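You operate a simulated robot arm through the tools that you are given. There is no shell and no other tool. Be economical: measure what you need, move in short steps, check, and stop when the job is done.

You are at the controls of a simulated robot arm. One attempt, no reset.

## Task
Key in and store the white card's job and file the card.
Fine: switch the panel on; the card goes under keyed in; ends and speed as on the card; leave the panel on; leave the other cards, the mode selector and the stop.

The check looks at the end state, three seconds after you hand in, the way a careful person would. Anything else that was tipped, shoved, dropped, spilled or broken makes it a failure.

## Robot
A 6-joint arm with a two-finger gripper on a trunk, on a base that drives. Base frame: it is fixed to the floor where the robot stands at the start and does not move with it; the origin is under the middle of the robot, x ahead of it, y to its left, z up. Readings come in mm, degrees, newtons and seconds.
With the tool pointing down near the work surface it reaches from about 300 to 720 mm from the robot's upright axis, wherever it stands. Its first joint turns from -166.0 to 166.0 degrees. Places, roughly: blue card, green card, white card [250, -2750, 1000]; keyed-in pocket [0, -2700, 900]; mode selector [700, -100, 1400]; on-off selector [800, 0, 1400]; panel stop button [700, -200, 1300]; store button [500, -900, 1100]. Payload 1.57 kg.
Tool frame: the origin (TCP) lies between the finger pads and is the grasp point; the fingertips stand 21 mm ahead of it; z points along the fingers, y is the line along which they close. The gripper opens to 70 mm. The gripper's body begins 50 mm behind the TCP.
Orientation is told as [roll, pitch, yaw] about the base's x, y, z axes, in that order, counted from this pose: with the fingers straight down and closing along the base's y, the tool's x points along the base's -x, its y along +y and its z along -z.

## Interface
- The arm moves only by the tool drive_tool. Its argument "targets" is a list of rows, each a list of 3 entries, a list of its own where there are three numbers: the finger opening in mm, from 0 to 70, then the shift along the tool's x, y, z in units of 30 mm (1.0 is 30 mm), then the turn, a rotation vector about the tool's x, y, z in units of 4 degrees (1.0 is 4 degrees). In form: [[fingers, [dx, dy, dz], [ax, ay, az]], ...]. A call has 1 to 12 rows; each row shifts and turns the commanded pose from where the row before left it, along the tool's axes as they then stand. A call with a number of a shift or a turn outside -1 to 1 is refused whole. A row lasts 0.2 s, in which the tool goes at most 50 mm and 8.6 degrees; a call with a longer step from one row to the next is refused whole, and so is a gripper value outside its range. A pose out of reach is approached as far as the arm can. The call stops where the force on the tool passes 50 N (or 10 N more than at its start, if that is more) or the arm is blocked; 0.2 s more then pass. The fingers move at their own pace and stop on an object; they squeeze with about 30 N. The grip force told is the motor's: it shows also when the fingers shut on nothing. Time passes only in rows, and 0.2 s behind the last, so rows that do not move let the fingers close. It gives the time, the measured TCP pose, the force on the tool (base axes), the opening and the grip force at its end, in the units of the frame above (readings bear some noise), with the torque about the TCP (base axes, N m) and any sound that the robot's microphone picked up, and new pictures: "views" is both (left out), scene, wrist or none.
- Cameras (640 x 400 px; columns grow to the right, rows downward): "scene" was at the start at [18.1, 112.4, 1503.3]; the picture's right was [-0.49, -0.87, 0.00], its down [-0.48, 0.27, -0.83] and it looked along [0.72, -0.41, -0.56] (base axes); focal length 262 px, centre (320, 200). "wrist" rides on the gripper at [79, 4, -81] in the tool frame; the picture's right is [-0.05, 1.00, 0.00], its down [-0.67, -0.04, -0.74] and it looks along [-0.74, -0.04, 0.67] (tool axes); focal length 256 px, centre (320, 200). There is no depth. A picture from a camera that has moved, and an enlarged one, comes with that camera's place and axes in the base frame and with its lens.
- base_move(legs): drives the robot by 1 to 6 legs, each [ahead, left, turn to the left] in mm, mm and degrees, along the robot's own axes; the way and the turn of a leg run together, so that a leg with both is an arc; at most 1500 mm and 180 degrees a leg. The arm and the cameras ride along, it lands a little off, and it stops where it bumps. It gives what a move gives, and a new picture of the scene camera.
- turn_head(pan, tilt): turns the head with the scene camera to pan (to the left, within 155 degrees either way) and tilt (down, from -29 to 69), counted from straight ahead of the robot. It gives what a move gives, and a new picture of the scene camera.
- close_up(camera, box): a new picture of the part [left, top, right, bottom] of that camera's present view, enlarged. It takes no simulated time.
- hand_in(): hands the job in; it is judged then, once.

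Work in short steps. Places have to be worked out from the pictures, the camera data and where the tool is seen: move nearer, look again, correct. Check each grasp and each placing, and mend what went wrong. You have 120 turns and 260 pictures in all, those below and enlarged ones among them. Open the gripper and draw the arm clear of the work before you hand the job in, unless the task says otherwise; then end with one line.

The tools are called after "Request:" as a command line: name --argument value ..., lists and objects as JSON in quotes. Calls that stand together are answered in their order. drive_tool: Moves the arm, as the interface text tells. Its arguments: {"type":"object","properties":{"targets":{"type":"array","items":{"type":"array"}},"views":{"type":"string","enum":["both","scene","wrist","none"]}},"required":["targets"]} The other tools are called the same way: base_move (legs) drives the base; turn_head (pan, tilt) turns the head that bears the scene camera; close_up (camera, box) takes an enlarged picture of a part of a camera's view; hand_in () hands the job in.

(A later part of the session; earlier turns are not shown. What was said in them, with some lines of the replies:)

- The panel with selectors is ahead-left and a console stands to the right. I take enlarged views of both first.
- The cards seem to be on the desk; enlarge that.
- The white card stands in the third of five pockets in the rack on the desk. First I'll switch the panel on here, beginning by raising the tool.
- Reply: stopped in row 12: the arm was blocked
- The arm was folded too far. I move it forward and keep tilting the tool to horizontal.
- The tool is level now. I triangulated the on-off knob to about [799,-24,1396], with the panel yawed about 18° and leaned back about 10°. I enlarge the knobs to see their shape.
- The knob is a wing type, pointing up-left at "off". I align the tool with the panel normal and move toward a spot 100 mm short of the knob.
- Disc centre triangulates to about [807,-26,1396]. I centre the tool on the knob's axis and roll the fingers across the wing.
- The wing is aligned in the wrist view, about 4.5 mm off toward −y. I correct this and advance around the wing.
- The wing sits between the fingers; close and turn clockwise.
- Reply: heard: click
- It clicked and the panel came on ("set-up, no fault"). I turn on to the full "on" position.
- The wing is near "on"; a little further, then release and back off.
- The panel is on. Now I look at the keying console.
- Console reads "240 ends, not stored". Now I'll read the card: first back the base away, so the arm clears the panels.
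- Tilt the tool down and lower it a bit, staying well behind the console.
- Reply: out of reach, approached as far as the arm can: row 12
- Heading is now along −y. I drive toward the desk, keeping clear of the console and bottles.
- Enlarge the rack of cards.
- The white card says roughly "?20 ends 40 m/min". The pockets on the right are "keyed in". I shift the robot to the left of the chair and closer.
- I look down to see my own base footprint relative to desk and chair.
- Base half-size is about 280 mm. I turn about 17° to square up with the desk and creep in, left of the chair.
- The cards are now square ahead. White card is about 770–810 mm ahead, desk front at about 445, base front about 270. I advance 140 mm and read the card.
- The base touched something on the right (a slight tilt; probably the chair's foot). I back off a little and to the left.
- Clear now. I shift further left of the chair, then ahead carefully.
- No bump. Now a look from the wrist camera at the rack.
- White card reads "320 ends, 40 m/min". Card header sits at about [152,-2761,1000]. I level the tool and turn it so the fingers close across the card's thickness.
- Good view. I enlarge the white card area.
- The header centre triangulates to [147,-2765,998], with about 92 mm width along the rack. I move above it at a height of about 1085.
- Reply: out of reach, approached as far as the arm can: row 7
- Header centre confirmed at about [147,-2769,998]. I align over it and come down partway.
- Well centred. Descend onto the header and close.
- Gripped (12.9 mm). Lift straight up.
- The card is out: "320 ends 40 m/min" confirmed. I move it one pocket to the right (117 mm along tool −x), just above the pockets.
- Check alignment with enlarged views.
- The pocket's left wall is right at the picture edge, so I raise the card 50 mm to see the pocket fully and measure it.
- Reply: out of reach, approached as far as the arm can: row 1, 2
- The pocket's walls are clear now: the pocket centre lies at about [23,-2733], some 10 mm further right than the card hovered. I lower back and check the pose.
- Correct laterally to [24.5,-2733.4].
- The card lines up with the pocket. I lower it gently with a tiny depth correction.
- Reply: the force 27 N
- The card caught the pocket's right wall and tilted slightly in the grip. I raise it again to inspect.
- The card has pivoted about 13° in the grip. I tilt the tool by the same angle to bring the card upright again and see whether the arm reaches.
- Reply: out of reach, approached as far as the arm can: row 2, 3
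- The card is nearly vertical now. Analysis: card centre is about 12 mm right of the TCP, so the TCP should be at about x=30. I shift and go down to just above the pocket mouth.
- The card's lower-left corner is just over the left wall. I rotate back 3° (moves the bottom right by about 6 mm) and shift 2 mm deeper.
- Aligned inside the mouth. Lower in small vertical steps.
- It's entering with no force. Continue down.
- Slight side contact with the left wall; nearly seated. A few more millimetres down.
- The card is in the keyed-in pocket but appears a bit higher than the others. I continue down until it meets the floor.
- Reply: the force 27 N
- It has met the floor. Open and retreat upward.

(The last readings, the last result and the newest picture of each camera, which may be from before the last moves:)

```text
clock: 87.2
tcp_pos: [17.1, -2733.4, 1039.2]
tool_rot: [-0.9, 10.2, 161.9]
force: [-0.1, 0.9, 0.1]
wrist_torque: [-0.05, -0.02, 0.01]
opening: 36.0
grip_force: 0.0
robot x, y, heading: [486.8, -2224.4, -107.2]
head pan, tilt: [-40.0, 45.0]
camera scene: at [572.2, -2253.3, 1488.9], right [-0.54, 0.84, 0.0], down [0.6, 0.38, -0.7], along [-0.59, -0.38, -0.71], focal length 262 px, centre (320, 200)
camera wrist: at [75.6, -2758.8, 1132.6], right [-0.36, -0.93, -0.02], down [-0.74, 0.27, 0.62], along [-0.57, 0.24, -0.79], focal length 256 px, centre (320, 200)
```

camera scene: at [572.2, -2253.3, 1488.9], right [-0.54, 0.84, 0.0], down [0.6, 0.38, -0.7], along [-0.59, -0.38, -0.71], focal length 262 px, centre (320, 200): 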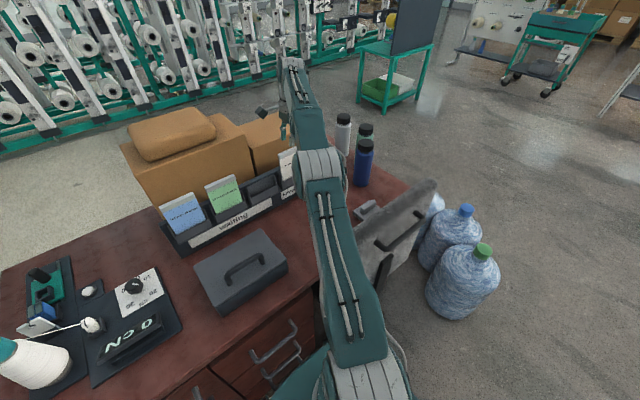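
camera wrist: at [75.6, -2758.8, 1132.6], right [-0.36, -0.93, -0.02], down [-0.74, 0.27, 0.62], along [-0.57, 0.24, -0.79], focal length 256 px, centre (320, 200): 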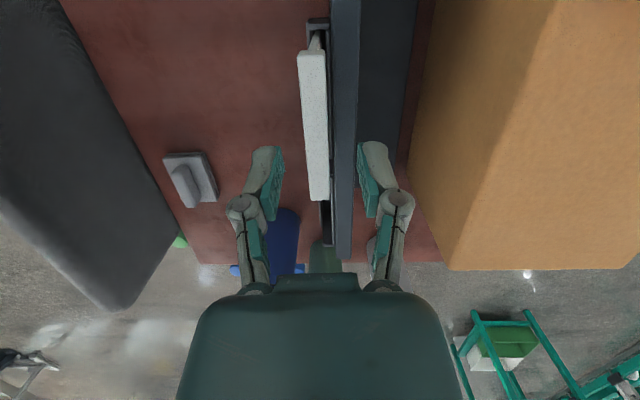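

Released; the card stands in the pocket. I raise and pull the arm back toward the robot.

Request:
drive_tool --targets '[[36, [0.17, 0, -0.98], [0, -0.8, 0]], [36, [0.1, 0, -0.98], [0, -0.8, 0]], [36, [0.05, 0, -0.7], [0, -0.8, 0]], [36, [0.3, -0.95, -0.1], [0, 0, 0]], [36, [0.3, -0.95, -0.1], [0, 0, 0]], [36, [0.3, -0.95, -0.1], [0, 0, 0]], [36, [0.3, -0.95, -0.1], [0, 0, 0]], [36, [0.5, -0.8, -0.3], [0, 0, 0]], [36, [0.5, -0.8, -0.3], [0, 0, 0]], [36, [0.5, -0.8, -0.3], [0, 0, 0]], [36, [0.5, -0.8, -0.3], [0, 0, 0]]]' --views "none"

Request:
turn_head --pan -25 --tilt 45

Request:
close_up --camera "scene" --box '[220, 100, 400, 215]'

```text
clock: 89.6
tcp_pos: [92.9, -2645.8, 1178.3]
tool_rot: [-0.8, 0.6, 162.1]
force: [-1.1, -0.5, -0.2]
wrist_torque: [0.0, -0.02, -0.04]
opening: 36.0
grip_force: 0.0
out of reach, approached as far as the arm can: row 1, 2, 4, 5, 6, 7, 8
robot x, y, heading: [483.3, -2225.3, -107.5]
head pan, tilt: [-40.0, 45.0]
```

```text
clock: 90.4
tcp_pos: [93.3, -2646.3, 1179.0]
tool_rot: [-0.8, 0.6, 162.0]
force: [0.2, 0.3, -0.4]
wrist_torque: [0.02, -0.01, 0.01]
opening: 35.9
grip_force: 0.1
robot x, y, heading: [482.4, -2224.0, -107.2]
head pan, tilt: [-25.0, 45.0]
camera scene: at [586.2, -2269.1, 1488.9], right [-0.74, 0.68, 0.0], down [0.48, 0.52, -0.71], along [-0.47, -0.52, -0.71], focal length 262 px, centre (320, 200)
```

scene: 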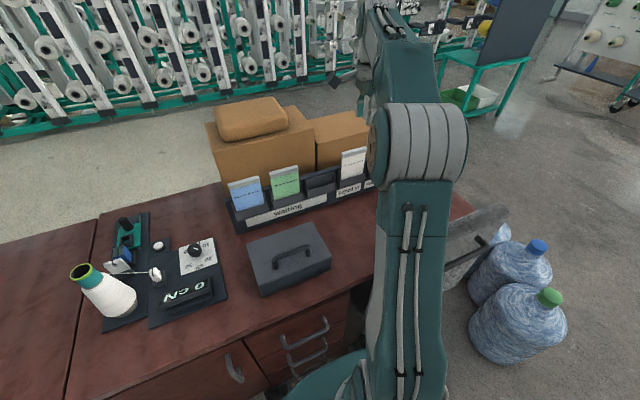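

```text
3.48 times, centred on (310, 158) of scene
camera zoom: at [586.2, -2269.1, 1488.9], right [-0.74, 0.68, 0.0], down [0.48, 0.52, -0.71], along [-0.47, -0.52, -0.71], focal length 912 px, centre (355, 348)
```

zoom: 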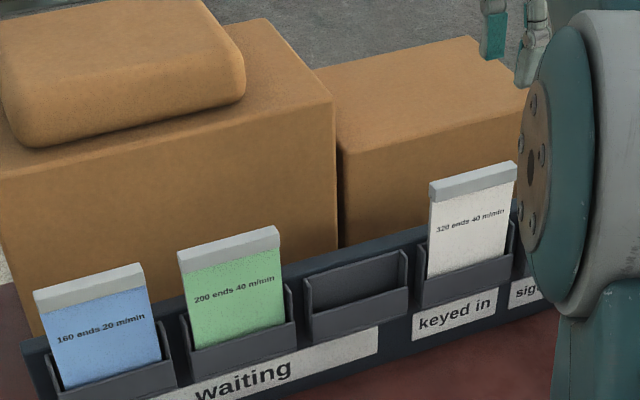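

The white card is filed properly under "keyed in". Now I tuck the arm a bit and back away from the desk.

Request:
drive_tool --targets '[[0, [0.9, -0.3, 0], [0, 0, 0]], [0, [0.9, -0.3, 0], [0, 0, 0]], [0, [0.9, -0.3, 0], [0, 0, 0]], [0, [0.9, -0.3, 0], [0, 0, 0]], [0, [0.9, -0.3, 0], [0, 0, 0]], [0, [0.9, -0.3, 0], [0, 0, 0]], [0, [0.9, -0.3, 0], [0, 0, 0]], [0, [0.9, -0.3, 0], [0, 0, 0]], [0, [0.5, -0.3, 0], [0, 0, 0]]]' --views "none"

Request:
base_move --legs '[[-450, 0, 0], [0, -700, 0]]'

```text
clock: 92.4
tcp_pos: [338.0, -2640.8, 1182.3]
tool_rot: [-0.8, 0.6, 162.0]
force: [-0.4, -0.8, 0.0]
wrist_torque: [0.03, -0.01, -0.01]
opening: 0.0
grip_force: 28.3
robot x, y, heading: [481.2, -2222.3, -107.5]
head pan, tilt: [-25.0, 45.0]
```

```text
clock: 98.5
tcp_pos: [-187.3, -2009.8, 1180.6]
tool_rot: [-0.7, 0.3, 161.8]
force: [-0.3, -0.7, 0.0]
wrist_torque: [0.0, 0.03, 0.0]
opening: 0.0
grip_force: 28.2
robot x, y, heading: [-44.8, -1592.6, -107.2]
head pan, tilt: [-25.0, 45.0]
camera scene: at [67.7, -1640.2, 1486.3], right [-0.74, 0.68, 0.0], down [0.48, 0.52, -0.71], along [-0.48, -0.52, -0.71], focal length 262 px, centre (320, 200)
```

scene: 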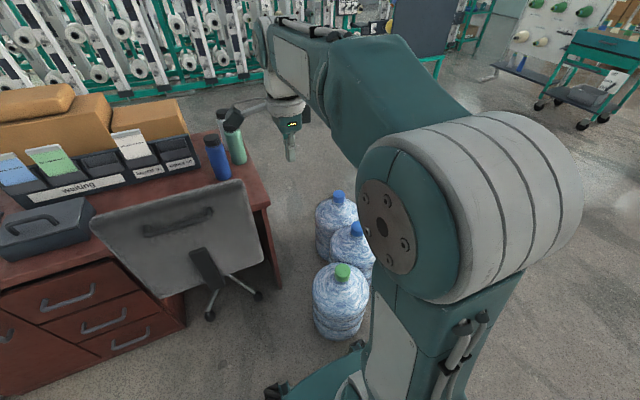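

Bottles are near; I back further away before turning toward the console, then view it.

Request:
base_move --legs '[[-300, 0, 0], [0, 0, 88], [-480, 0, 0]]'

Request:
turn_head --pan 25 --tilt 20

```text
clock: 106.7
tcp_pos: [5.5, -1304.4, 1180.5]
tool_rot: [-0.9, 0.4, -109.5]
force: [0.1, -0.3, 0.2]
wrist_torque: [0.02, 0.0, -0.01]
opening: 0.0
grip_force: 28.7
robot x, y, heading: [-406.3, -1150.7, -18.7]
head pan, tilt: [-25.0, 45.0]
camera scene: at [-354.7, -1038.6, 1486.5], right [-0.69, -0.72, 0.0], down [-0.51, 0.49, -0.71], along [0.51, -0.49, -0.71], focal length 262 px, centre (320, 200)
```

scene: 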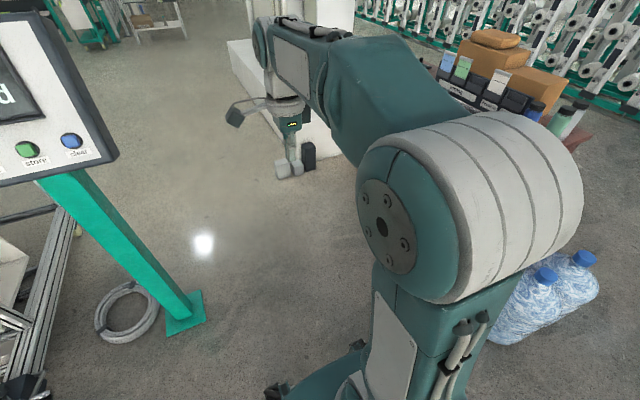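

```text
clock: 107.9
tcp_pos: [6.7, -1304.2, 1179.9]
tool_rot: [-0.8, 0.5, -109.4]
force: [0.4, 0.3, 0.4]
wrist_torque: [-0.01, -0.02, 0.02]
opening: 0.0
grip_force: 28.6
robot x, y, heading: [-407.4, -1154.0, -18.9]
head pan, tilt: [25.0, 20.0]
camera scene: at [-320.7, -972.3, 1525.1], right [0.11, -0.99, 0.0], down [-0.34, -0.04, -0.94], along [0.93, 0.1, -0.34], focal length 262 px, centre (320, 200)
```

scene: 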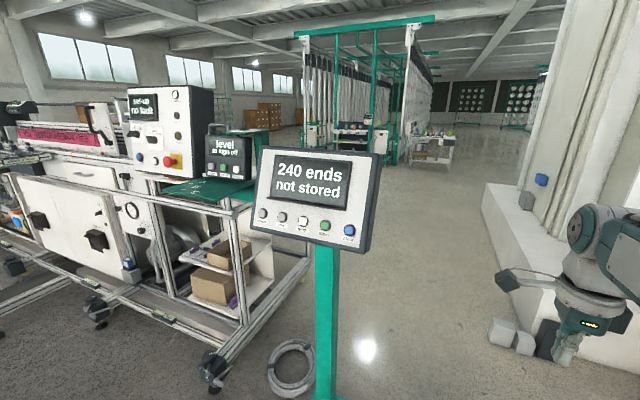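

Button locations: minus ≈[571,-668], plus ≈[542,-746], next ≈[513,-825], store ≈[484,-903], z≈1137. I slide sideways to stand squarely before the console.

Request:
base_move --legs '[[0, 620, -1.3]]'

Request:
turn_head --pan -8 --tilt 25

```text
clock: 111.4
tcp_pos: [208.1, -732.1, 1180.7]
tool_rot: [-0.8, 0.6, -110.7]
force: [0.1, 0.3, 0.1]
wrist_torque: [0.01, 0.04, -0.01]
opening: 0.0
grip_force: 28.9
robot x, y, heading: [-202.3, -565.2, -19.9]
head pan, tilt: [25.0, 20.0]
camera scene: at [-111.3, -393.7, 1525.6], right [0.09, -1.0, 0.0], down [-0.34, -0.03, -0.94], along [0.94, 0.08, -0.34], focal length 262 px, centre (320, 200)
```

scene: 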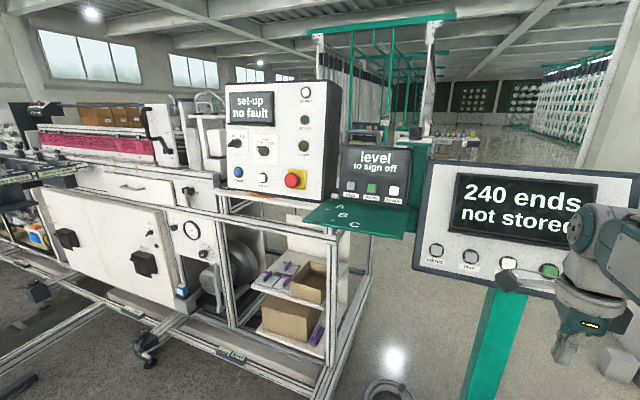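

```text
clock: 112.4
tcp_pos: [210.7, -727.9, 1180.7]
tool_rot: [-0.9, 0.5, -110.6]
force: [0.1, -0.2, 0.5]
wrist_torque: [-0.02, 0.0, 0.04]
opening: 0.0
grip_force: 28.6
robot x, y, heading: [-198.8, -566.5, -20.2]
head pan, tilt: [-8.0, 25.0]
camera scene: at [-121.4, -441.2, 1517.1], right [-0.47, -0.88, 0.0], down [-0.37, 0.2, -0.91], along [0.8, -0.43, -0.42], focal length 262 px, centre (320, 200)
```

scene: 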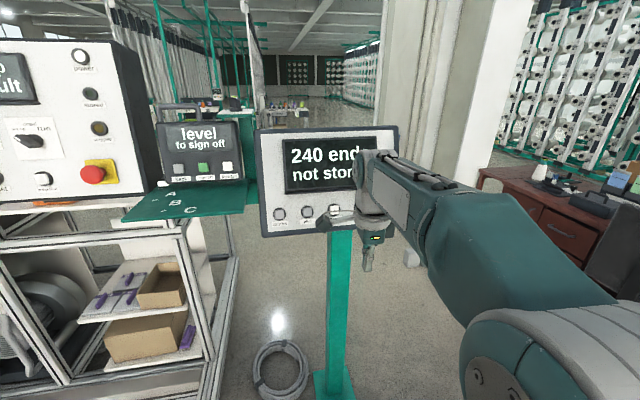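

The panel leans back about 20°. I tilt the tool from straight down to face the buttons (about 70°).

Request:
drive_tool --targets '[[0, [0, 0, 0], [-1, 0, 0]], [0, [0, 0, 0], [-1, 0, 0]], [0, [0, 0, 0], [-1, 0, 0]], [0, [0, 0, 0], [-1, 0, 0]], [0, [0, 0, 0], [-1, 0, 0]], [0, [0, 0, 0], [-1, 0, 0]], [0, [0, 0, 0], [-1, 0, 0]], [0, [0, 0, 0], [-1, 0, 0]], [0, [0, 0, 0], [-1, 0, 0]], [0, [0, 0, 0], [-1, 0, 0]], [0, [0, 0, 0], [-1, 0, 0]], [0, [0, 0, 0], [-1, 0, 0]]]' --views "none"

Request:
drive_tool --targets '[[0, [0, 0, 0], [-1, 0, 0]], [0, [0, 0, 0], [-1, 0, 0]], [0, [0, 0, 0], [-1, 0, 0]], [0, [0, 0, 0], [-1, 0, 0]], [0, [0, 0, 0], [-1, 0, 0]], [0, [0, 0, 0], [-0.5, 0, 0]]]'

```text
clock: 115.0
tcp_pos: [208.4, -729.8, 1180.5]
tool_rot: [47.1, 0.4, -110.6]
force: [0.3, -0.5, -0.1]
wrist_torque: [0.01, 0.01, 0.01]
opening: 0.0
grip_force: 28.5
robot x, y, heading: [-204.8, -565.7, -20.4]
head pan, tilt: [-8.0, 25.0]
```

```text
clock: 116.4
tcp_pos: [211.1, -725.4, 1182.2]
tool_rot: [65.3, 0.9, -109.7]
force: [-1.4, 0.1, 0.8]
wrist_torque: [0.0, -0.01, 0.03]
opening: 0.0
grip_force: 28.9
out of reach, approached as far as the arm can: row 5
robot x, y, heading: [-204.7, -564.9, -20.1]
head pan, tilt: [-8.0, 25.0]
camera scene: at [-122.4, -441.5, 1517.1], right [-0.47, -0.88, 0.0], down [-0.37, 0.2, -0.91], along [0.8, -0.43, -0.42], focal length 262 px, centre (320, 200)
camera wrist: at [169.6, -627.8, 1220.3], right [0.37, -0.2, 0.91], down [-0.88, -0.4, 0.27], along [0.31, -0.89, -0.33], focal length 256 px, centre (320, 200)
```

scene: 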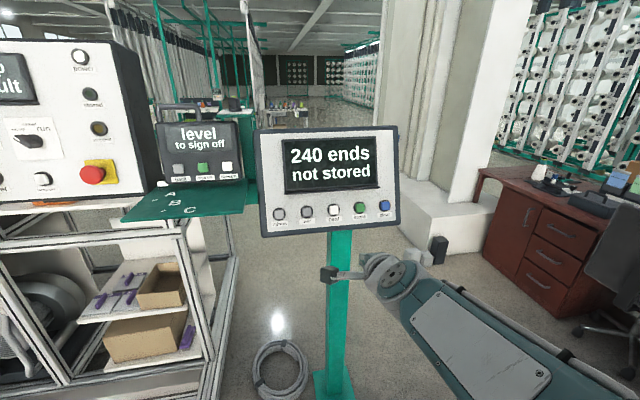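
wrist: 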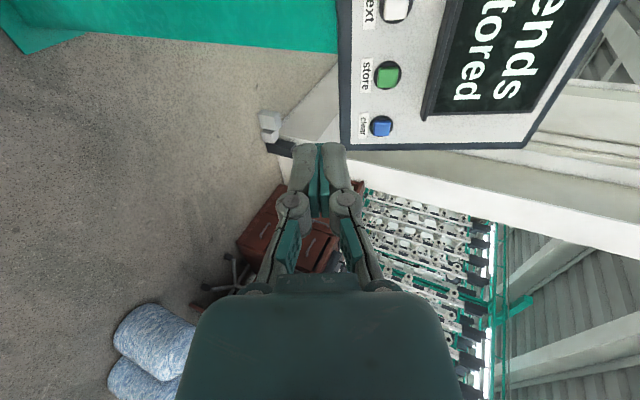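

Button positions now: plus ≈[551,-753,1132], next ≈[524,-836,1132], store ≈[501,-923,1131]. I drive 90 mm closer for comfortable reach.

Request:
base_move --legs '[[90, 0, 0]]'

Request:
close_up --camera "scene" --box '[230, 110, 420, 250]'

```text
clock: 117.5
tcp_pos: [295.0, -755.8, 1181.3]
tool_rot: [65.1, 0.9, -109.6]
force: [0.1, 0.1, -0.7]
wrist_torque: [-0.02, 0.01, 0.01]
opening: 0.0
grip_force: 28.7
robot x, y, heading: [-120.6, -595.4, -19.9]
head pan, tilt: [-8.0, 25.0]
camera scene: at [-38.6, -472.4, 1517.1], right [-0.47, -0.88, 0.0], down [-0.37, 0.2, -0.91], along [0.8, -0.43, -0.42], focal length 262 px, centre (320, 200)
```

scene: 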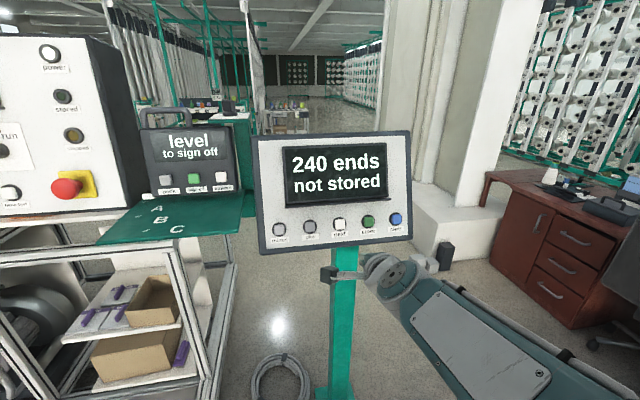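

```text
2.86 times, centred on (325, 180) of scene
camera zoom: at [-38.6, -472.4, 1517.1], right [-0.47, -0.88, 0.0], down [-0.37, 0.2, -0.91], along [0.8, -0.43, -0.42], focal length 749 px, centre (306, 257)
```

zoom: 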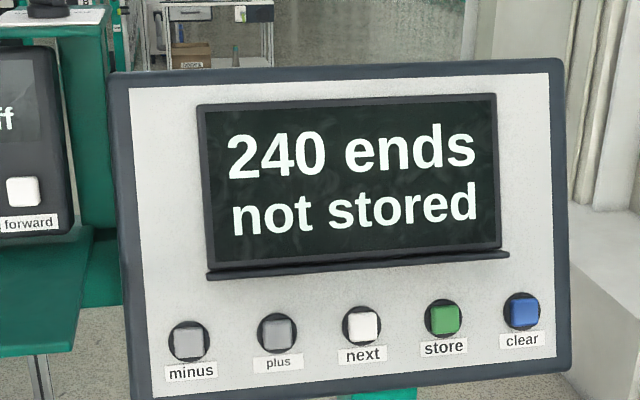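

Move the closed fingertips to about 45 mm in front of the "plus" button.

Request:
drive_tool --targets '[[0, [0.495, 0.27, 0.95], [0, 0, 0]], [0, [0.495, 0.27, 0.95], [0, 0, 0]], [0, [0.495, 0.27, 0.95], [0, 0, 0]], [0, [0.495, 0.27, 0.95], [0, 0, 0]], [0, [0.495, 0.27, 0.95], [0, 0, 0]], [0, [0.495, 0.27, 0.95], [0, 0, 0]], [0, [0, 0, 0], [0, 0, 0]]]'

```text
clock: 119.1
tcp_pos: [474.7, -732.6, 1158.3]
tool_rot: [65.3, 1.0, -109.7]
force: [1.1, -0.9, -0.2]
wrist_torque: [0.0, -0.01, 0.0]
opening: 0.2
grip_force: 28.5
out of reach, approached as far as the arm can: row 2
robot x, y, heading: [-117.0, -596.4, -20.1]
head pan, tilt: [-8.0, 25.0]
camera scene: at [-37.4, -472.1, 1517.0], right [-0.47, -0.88, 0.0], down [-0.37, 0.2, -0.91], along [0.8, -0.43, -0.42], focal length 262 px, centre (320, 200)
camera wrist: at [433.3, -635.1, 1198.1], right [0.37, -0.2, 0.91], down [-0.88, -0.4, 0.27], along [0.31, -0.89, -0.33], focal length 256 px, centre (320, 200)
```

scene: 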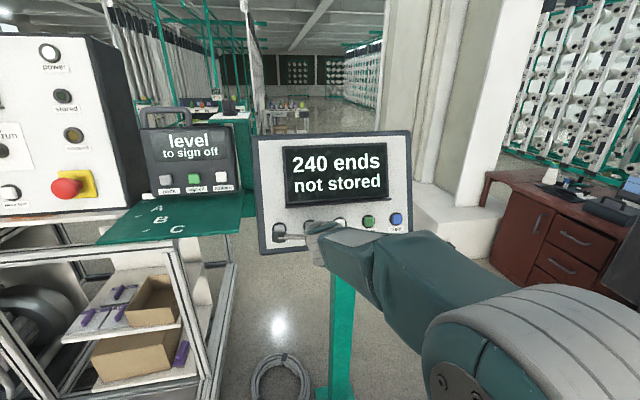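
wrist: 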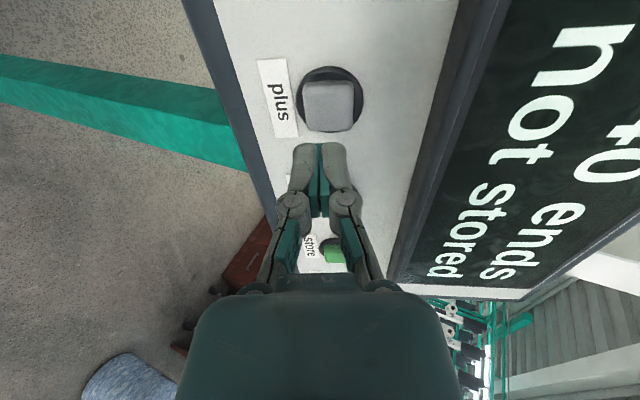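

The plus button lies almost on the tool axis (5 mm off in y), about 50 mm ahead. I advance.

Request:
drive_tool --targets '[[0, [0, 0.15, 0.5], [0, 0, 0]], [0, [0, 0, 0.5], [0, 0, 0]], [0, [0, 0, 0.4], [0, 0, 0]]]' --views "wrist"

```text
clock: 119.9
tcp_pos: [508.8, -744.7, 1147.1]
tool_rot: [65.3, 0.9, -109.7]
force: [-25.3, 9.5, 6.2]
wrist_torque: [0.02, -0.06, 0.1]
opening: 5.8
grip_force: 29.1
robot x, y, heading: [-114.8, -597.0, -20.0]
head pan, tilt: [-8.0, 25.0]
heard: click
camera wrist: at [467.5, -647.6, 1185.8], right [0.37, -0.2, 0.91], down [-0.88, -0.4, 0.27], along [0.31, -0.89, -0.33], focal length 256 px, centre (320, 200)
```

wrist: 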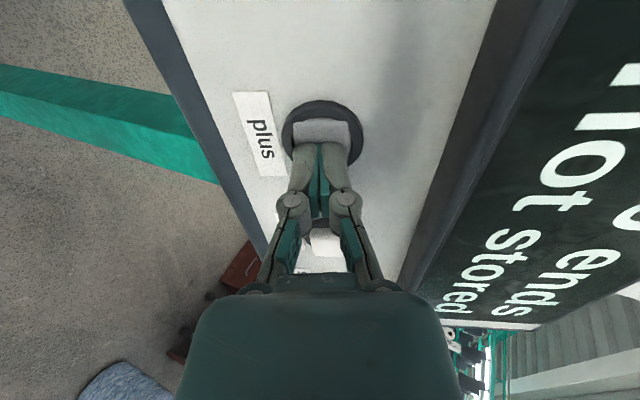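

Click heard. Back off 20 mm and read the screen.

Request:
drive_tool --targets '[[0, [0.15, 0, -0.7], [0, 0, 0]], [0, [0, 0, 0], [0, 0, 0]]]' --views "scene"

```text
clock: 120.5
tcp_pos: [496.0, -735.3, 1155.5]
tool_rot: [65.3, 1.0, -109.6]
force: [0.2, -0.6, 0.0]
wrist_torque: [-0.01, -0.01, 0.02]
opening: 0.0
grip_force: 29.0
robot x, y, heading: [-117.2, -598.8, -20.1]
head pan, tilt: [-8.0, 25.0]
camera scene: at [-36.9, -472.1, 1517.0], right [-0.47, -0.88, 0.0], down [-0.37, 0.2, -0.91], along [0.8, -0.43, -0.42], focal length 262 px, centre (320, 200)
```

scene: 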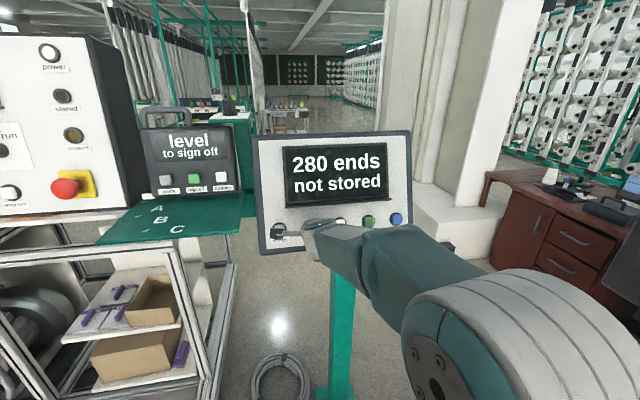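

One press adds 40 (now 280). Press once more for 320.

Request:
drive_tool --targets '[[0, [0, 0, 0.35], [0, 0, 0]], [0, [0, 0, 0.3], [0, 0, 0]], [0, [0, 0, -0.75], [0, 0, 0]], [0, [0, 0, 0], [0, 0, 0]]]' --views "scene"

```text
clock: 121.5
tcp_pos: [492.2, -736.2, 1155.6]
tool_rot: [65.2, 0.8, -109.5]
force: [-1.5, -0.3, -0.5]
wrist_torque: [-0.05, 0.0, 0.04]
opening: 0.0
grip_force: 28.6
robot x, y, heading: [-119.8, -597.6, -20.0]
head pan, tilt: [-8.0, 25.0]
heard: click
camera scene: at [-37.4, -472.3, 1517.0], right [-0.47, -0.88, 0.0], down [-0.37, 0.2, -0.91], along [0.8, -0.43, -0.42], focal length 262 px, centre (320, 200)
```

scene: 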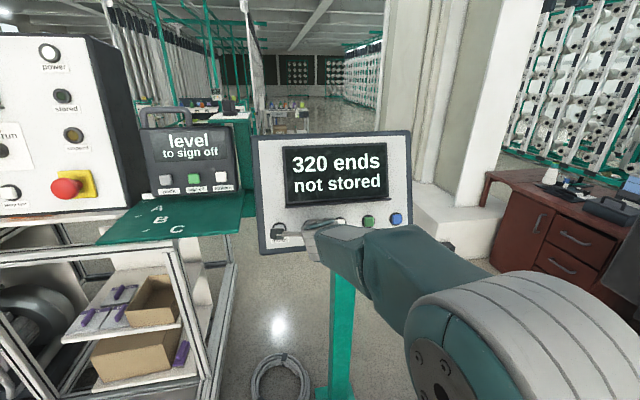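

320 reached. Move one button to the right, in front of "next".

Request:
drive_tool --targets '[[0, [0, 0, -0.5], [0, 0, 0]], [0, [-0.96, 0.05, 0], [0, 0, 0]], [0, [-0.96, 0.05, 0], [0, 0, 0]], [0, [-0.96, 0.05, 0], [0, 0, 0]], [0, [0, 0, 0], [0, 0, 0]]]' --views "wrist"

```text
clock: 122.7
tcp_pos: [459.8, -795.4, 1164.9]
tool_rot: [65.7, 1.0, -109.8]
force: [-0.5, -0.2, 0.0]
wrist_torque: [-0.02, 0.03, 0.0]
opening: 0.1
grip_force: 29.1
out of reach, approached as far as the arm can: row 4
robot x, y, heading: [-112.4, -593.4, -20.1]
head pan, tilt: [-8.0, 25.0]
camera wrist: at [417.5, -697.6, 1203.5], right [0.36, -0.2, 0.91], down [-0.88, -0.4, 0.26], along [0.31, -0.9, -0.32], focal length 256 px, centre (320, 200)
```

wrist: 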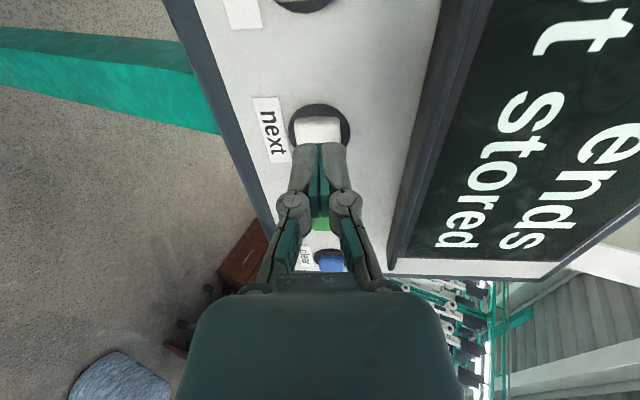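

"Next" is about 18 mm further to the right; shift and advance closer.

Request:
drive_tool --targets '[[0, [-0.3, 0, 0.4], [0, 0, 0]], [0, [-0.3, 0, 0.4], [0, 0, 0]], [0, [0, 0, 0], [0, 0, 0]]]' --views "wrist"

```text
clock: 123.5
tcp_pos: [470.4, -812.8, 1157.5]
tool_rot: [65.3, 0.9, -109.6]
force: [0.2, 0.7, -0.3]
wrist_torque: [0.0, 0.01, 0.03]
opening: 0.0
grip_force: 29.0
out of reach, approached as far as the arm can: row 1
robot x, y, heading: [-117.3, -596.5, -20.1]
head pan, tilt: [-8.0, 25.0]
camera wrist: at [429.2, -715.9, 1196.4], right [0.37, -0.2, 0.91], down [-0.88, -0.4, 0.27], along [0.31, -0.89, -0.33], focal length 256 px, centre (320, 200)
```

wrist: 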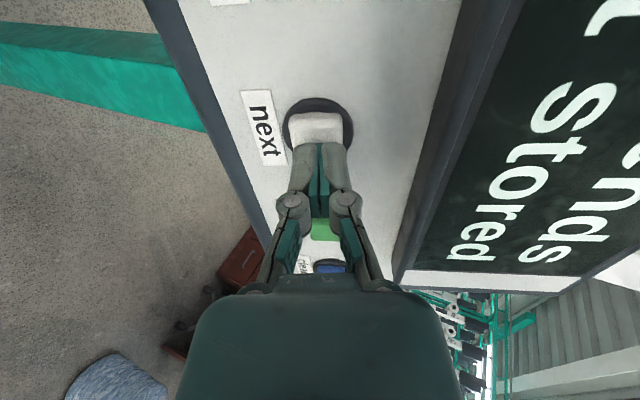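

Small shift, then press.

Request:
drive_tool --targets '[[0, [-0.25, 0, 0.1], [0, 0, 0]], [0, [0, 0, 0.3], [0, 0, 0]], [0, [0, 0, 0.3], [0, 0, 0]], [0, [0, 0, -0.75], [0, 0, 0]], [0, [0, 0, 0], [0, 0, 0]]]'

```text
clock: 124.7
tcp_pos: [467.5, -820.4, 1158.3]
tool_rot: [65.2, 0.9, -109.6]
force: [-0.1, 0.1, 0.2]
wrist_torque: [-0.04, -0.01, 0.01]
opening: 0.0
grip_force: 28.9
robot x, y, heading: [-114.4, -595.6, -19.9]
head pan, tilt: [-8.0, 25.0]
heard: click
camera scene: at [-37.5, -472.6, 1517.1], right [-0.47, -0.88, 0.0], down [-0.37, 0.2, -0.91], along [0.8, -0.43, -0.42], focal length 262 px, centre (320, 200)
camera wrist: at [425.3, -722.7, 1197.8], right [0.37, -0.2, 0.91], down [-0.88, -0.4, 0.27], along [0.31, -0.89, -0.33], focal length 256 px, centre (320, 200)
```

scene: 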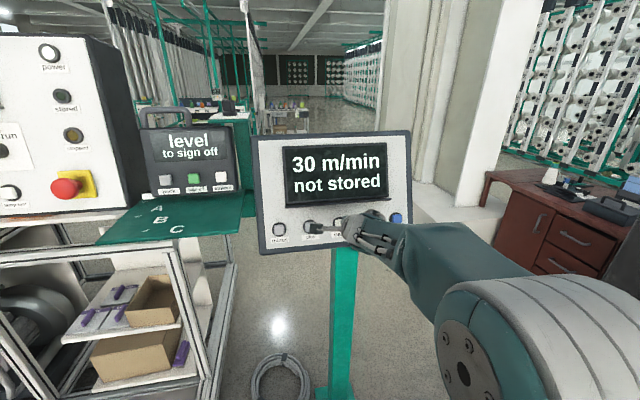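
wrist: 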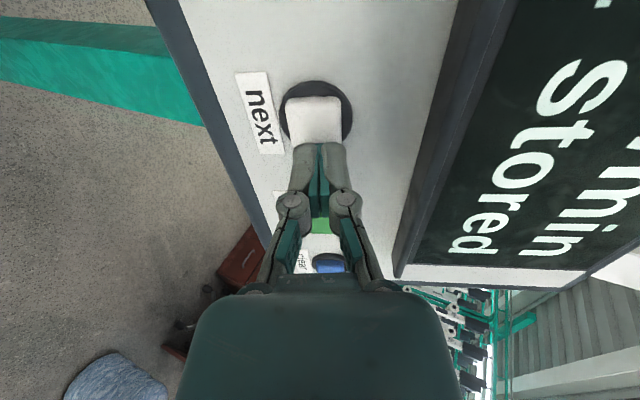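

Speed shows 30 m/min. Back to "plus".

Request:
drive_tool --targets '[[0, [0, 0, -0.2], [0, 0, 0]], [0, [0.97, -0.1, 0], [0, 0, 0]], [0, [0.97, -0.1, 0], [0, 0, 0]], [0, [0.97, -0.1, 0], [0, 0, 0]], [0, [0, 0, 0], [0, 0, 0]]]' --views "wrist"

```text
clock: 125.9
tcp_pos: [479.2, -774.7, 1164.7]
tool_rot: [66.1, -0.1, -109.0]
force: [-0.5, -1.4, -0.1]
wrist_torque: [0.04, 0.0, 0.0]
opening: 0.0
grip_force: 28.8
out of reach, approached as far as the arm can: row 2, 3, 4
robot x, y, heading: [-117.8, -597.6, -20.0]
head pan, tilt: [-8.0, 25.0]
camera wrist: at [435.3, -676.9, 1199.3], right [0.37, -0.18, 0.91], down [-0.87, -0.4, 0.27], along [0.32, -0.9, -0.31], focal length 256 px, centre (320, 200)
```

wrist: 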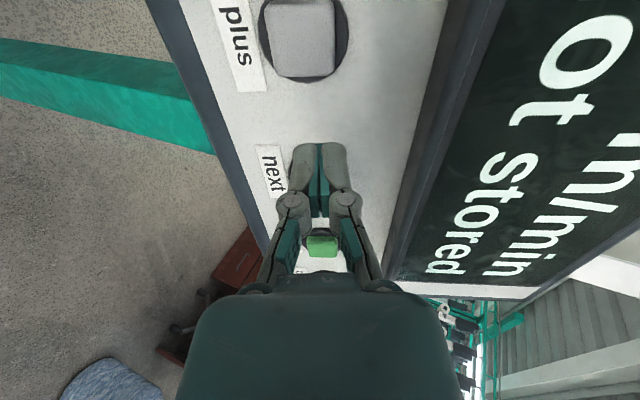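

The arm lagged near an awkward configuration; continue the remaining 40 mm.

Request:
drive_tool --targets '[[0, [0.68, -0.17, 0.1], [0, 0, 0]], [0, [0.68, -0.17, 0.1], [0, 0, 0]], [0, [0, 0, 0], [0, 0, 0]]]' --views "wrist"

```text
clock: 126.7
tcp_pos: [492.6, -735.5, 1151.3]
tool_rot: [65.1, 0.9, -109.5]
force: [-0.4, -0.2, -0.1]
wrist_torque: [0.04, -0.02, 0.02]
opening: 0.0
grip_force: 28.2
robot x, y, heading: [-114.9, -593.5, -20.1]
head pan, tilt: [-8.0, 25.0]
camera wrist: at [451.5, -638.2, 1189.9], right [0.37, -0.2, 0.91], down [-0.88, -0.4, 0.27], along [0.31, -0.89, -0.33], focal length 256 px, centre (320, 200)
```

wrist: 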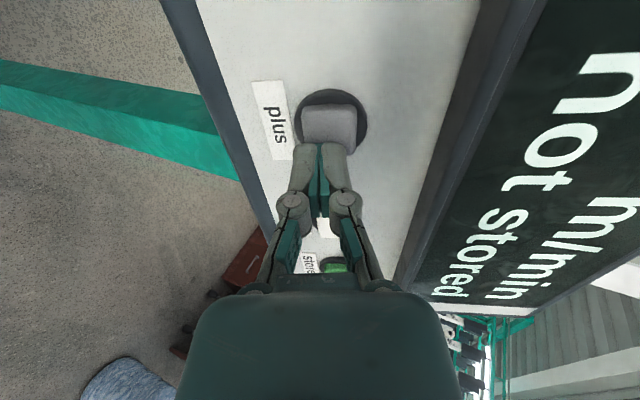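

Centre on plus (+4 mm y) and press once.

Request:
drive_tool --targets '[[0, [0, 0.14, 0.1], [0, 0, 0]], [0, [0, 0, 0.35], [0, 0, 0]], [0, [0, 0, 0.3], [0, 0, 0]], [0, [0, 0, -0.8], [0, 0, 0]], [0, [0, 0, 0], [0, 0, 0]]]' --views "scene"

```text
clock: 127.9
tcp_pos: [492.6, -736.7, 1155.2]
tool_rot: [65.2, 0.9, -109.6]
force: [-0.6, -0.4, 0.0]
wrist_torque: [0.02, -0.03, 0.01]
opening: 0.0
grip_force: 28.9
robot x, y, heading: [-115.5, -595.3, -20.2]
head pan, tilt: [-8.0, 25.0]
heard: click
camera scene: at [-37.2, -472.2, 1517.0], right [-0.47, -0.88, 0.0], down [-0.37, 0.2, -0.91], along [0.8, -0.43, -0.42], focal length 262 px, centre (320, 200)
```

scene: 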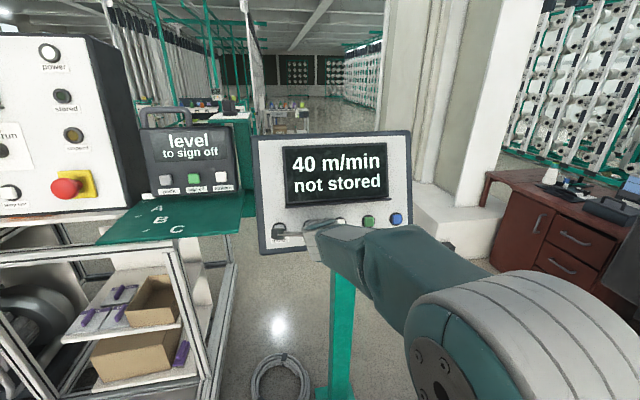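

40 m/min set. Now move two buttons right to "store", with clearance.

Request:
drive_tool --targets '[[0, [0, 0, -0.5], [0, 0, 0]], [0, [-0.98, 0.06, 0], [0, 0, 0]], [0, [-0.98, 0.06, 0], [0, 0, 0]], [0, [-0.98, 0.06, 0], [0, 0, 0]], [0, [-0.98, 0.06, 0], [0, 0, 0]], [0, [-0.98, 0.06, 0], [0, 0, 0]], [0, [-0.98, 0.06, 0], [0, 0, 0]], [0, [0, 0, 0], [0, 0, 0]]]' --views "wrist"

```text
clock: 129.7
tcp_pos: [429.7, -886.9, 1165.5]
tool_rot: [65.2, 0.9, -109.7]
force: [-0.4, 0.0, 0.0]
wrist_torque: [0.01, 0.01, -0.01]
opening: 0.0
grip_force: 28.7
out of reach, approached as far as the arm can: row 4
robot x, y, heading: [-120.5, -596.7, -20.0]
head pan, tilt: [-8.0, 25.0]
camera wrist: at [387.2, -789.0, 1204.3], right [0.37, -0.2, 0.91], down [-0.88, -0.4, 0.27], along [0.31, -0.89, -0.33], focal length 256 px, centre (320, 200)
```

wrist: 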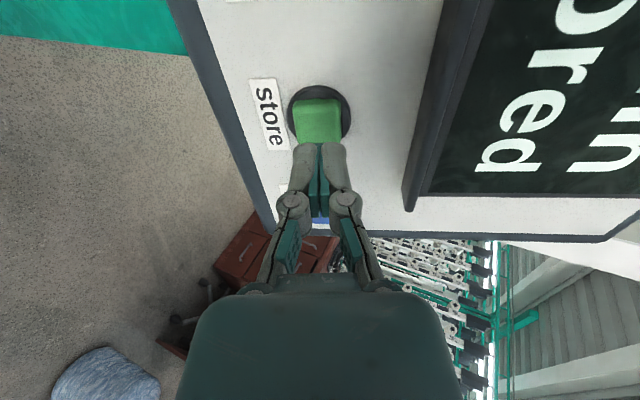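

"Store" is ahead, nearly on axis. Shift 9 mm, advance and press.

Request:
drive_tool --targets '[[0, [-0.3, 0, 0.4], [0, 0, 0]], [0, [0, 0, 0.4], [0, 0, 0]], [0, [0, 0, 0.3], [0, 0, 0]], [0, [0, 0, 0.25], [0, 0, 0]], [0, [0, 0, -0.9], [0, 0, 0]], [0, [0, 0, -0.5], [0, 0, 0]]]'

```text
clock: 131.1
tcp_pos: [424.9, -894.5, 1166.3]
tool_rot: [65.2, 0.9, -109.7]
force: [0.5, 0.6, 0.4]
wrist_torque: [-0.04, -0.03, 0.0]
opening: 0.0
grip_force: 29.0
robot x, y, heading: [-118.5, -595.8, -20.1]
head pan, tilt: [-8.0, 25.0]
heard: click
camera scene: at [-37.6, -473.0, 1517.1], right [-0.47, -0.88, 0.0], down [-0.37, 0.2, -0.91], along [0.8, -0.43, -0.42], focal length 262 px, centre (320, 200)
camera wrist: at [383.4, -795.9, 1204.4], right [0.37, -0.2, 0.91], down [-0.88, -0.4, 0.27], along [0.31, -0.89, -0.33], focal length 256 px, centre (320, 200)
```

scene: 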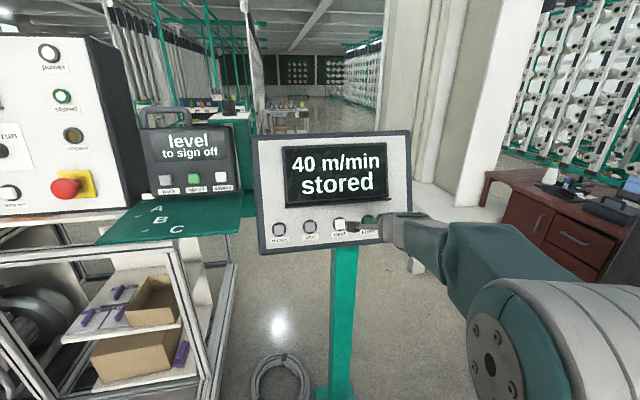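
wrist: 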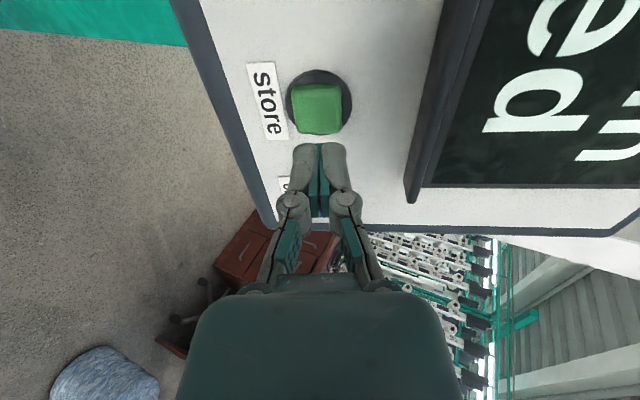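

"40 m/min stored", and the panel's stored lamp is lit. I retreat, open the gripper and back the base off, then take a final look.

Request:
drive_tool --targets '[[30, [0, 0, -0.8], [0, 0, 0]], [30, [0, 0, -0.8], [0, 0, 0]], [30, [0, 0, -0.8], [0, 0, 0]]]' --views "none"

Request:
base_move --legs '[[-200, 0, 0]]'

Request:
turn_head --pan -50 --tilt 15

Request:
close_up --camera "scene" --box '[200, 120, 400, 300]'

```text
clock: 131.9
tcp_pos: [362.8, -872.3, 1195.4]
tool_rot: [65.2, 1.0, -109.6]
force: [0.3, 1.0, 0.9]
wrist_torque: [0.0, 0.01, 0.01]
opening: 30.1
grip_force: 0.0
robot x, y, heading: [-114.0, -597.7, -19.8]
head pan, tilt: [-8.0, 25.0]
```

```text
clock: 133.5
tcp_pos: [179.2, -805.1, 1196.9]
tool_rot: [65.2, 1.0, -109.6]
force: [0.5, 0.3, 0.2]
wrist_torque: [0.0, 0.02, 0.03]
opening: 30.3
grip_force: 0.1
robot x, y, heading: [-300.3, -527.1, -20.1]
head pan, tilt: [-8.0, 25.0]
camera scene: at [-222.5, -405.6, 1517.1], right [-0.47, -0.88, 0.0], down [-0.37, 0.2, -0.91], along [0.8, -0.43, -0.42], focal length 262 px, centre (320, 200)
```

scene: 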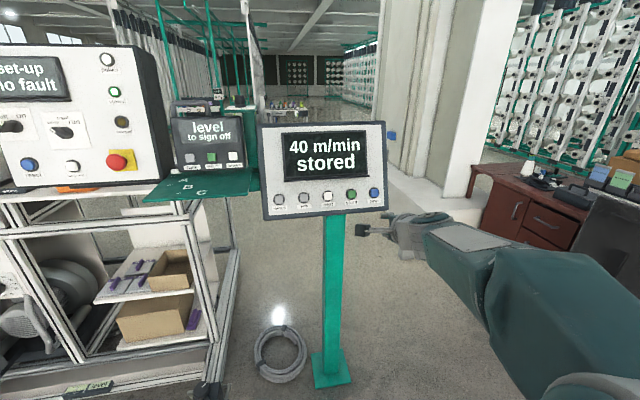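

```text
clock: 134.6
tcp_pos: [180.1, -804.1, 1196.2]
tool_rot: [65.2, 0.9, -109.6]
force: [0.6, -0.3, 0.0]
wrist_torque: [0.0, 0.01, 0.03]
opening: 29.8
grip_force: 0.0
robot x, y, heading: [-302.3, -528.0, -20.2]
head pan, tilt: [-50.0, 15.0]
camera scene: at [-271.9, -449.9, 1533.4], right [-0.94, -0.34, 0.0], down [-0.09, 0.24, -0.97], along [0.33, -0.91, -0.26], focal length 262 px, centre (320, 200)
```

scene: 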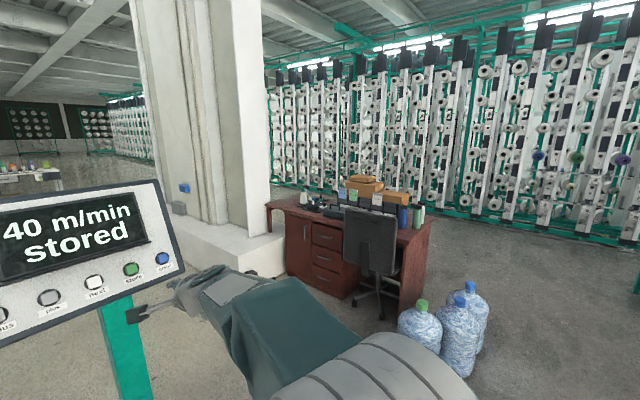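

```text
2.22 times, centred on (300, 210) of scene
camera zoom: at [-271.9, -449.9, 1533.4], right [-0.94, -0.34, 0.0], down [-0.09, 0.24, -0.97], along [0.33, -0.91, -0.26], focal length 583 px, centre (364, 178)
```

zoom: 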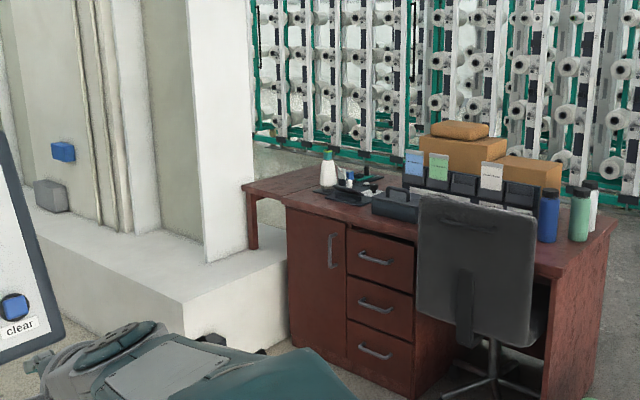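

Everything stands: the job is stored, the panel is on in set-up mode, the white card is in "keyed in", and the arm is clear with the gripper open. I hand in.

Request:
hand_in

```text
The job is handed in.
```

The white card's job (320 ends, 40 m/min) is keyed in and stored, the card is in the "keyed in" pocket, and the panel is left on. While driving up to the desk the base briefly touched something on its right, most likely the chair. The chair still stands, but it may have turned by a few degrees.
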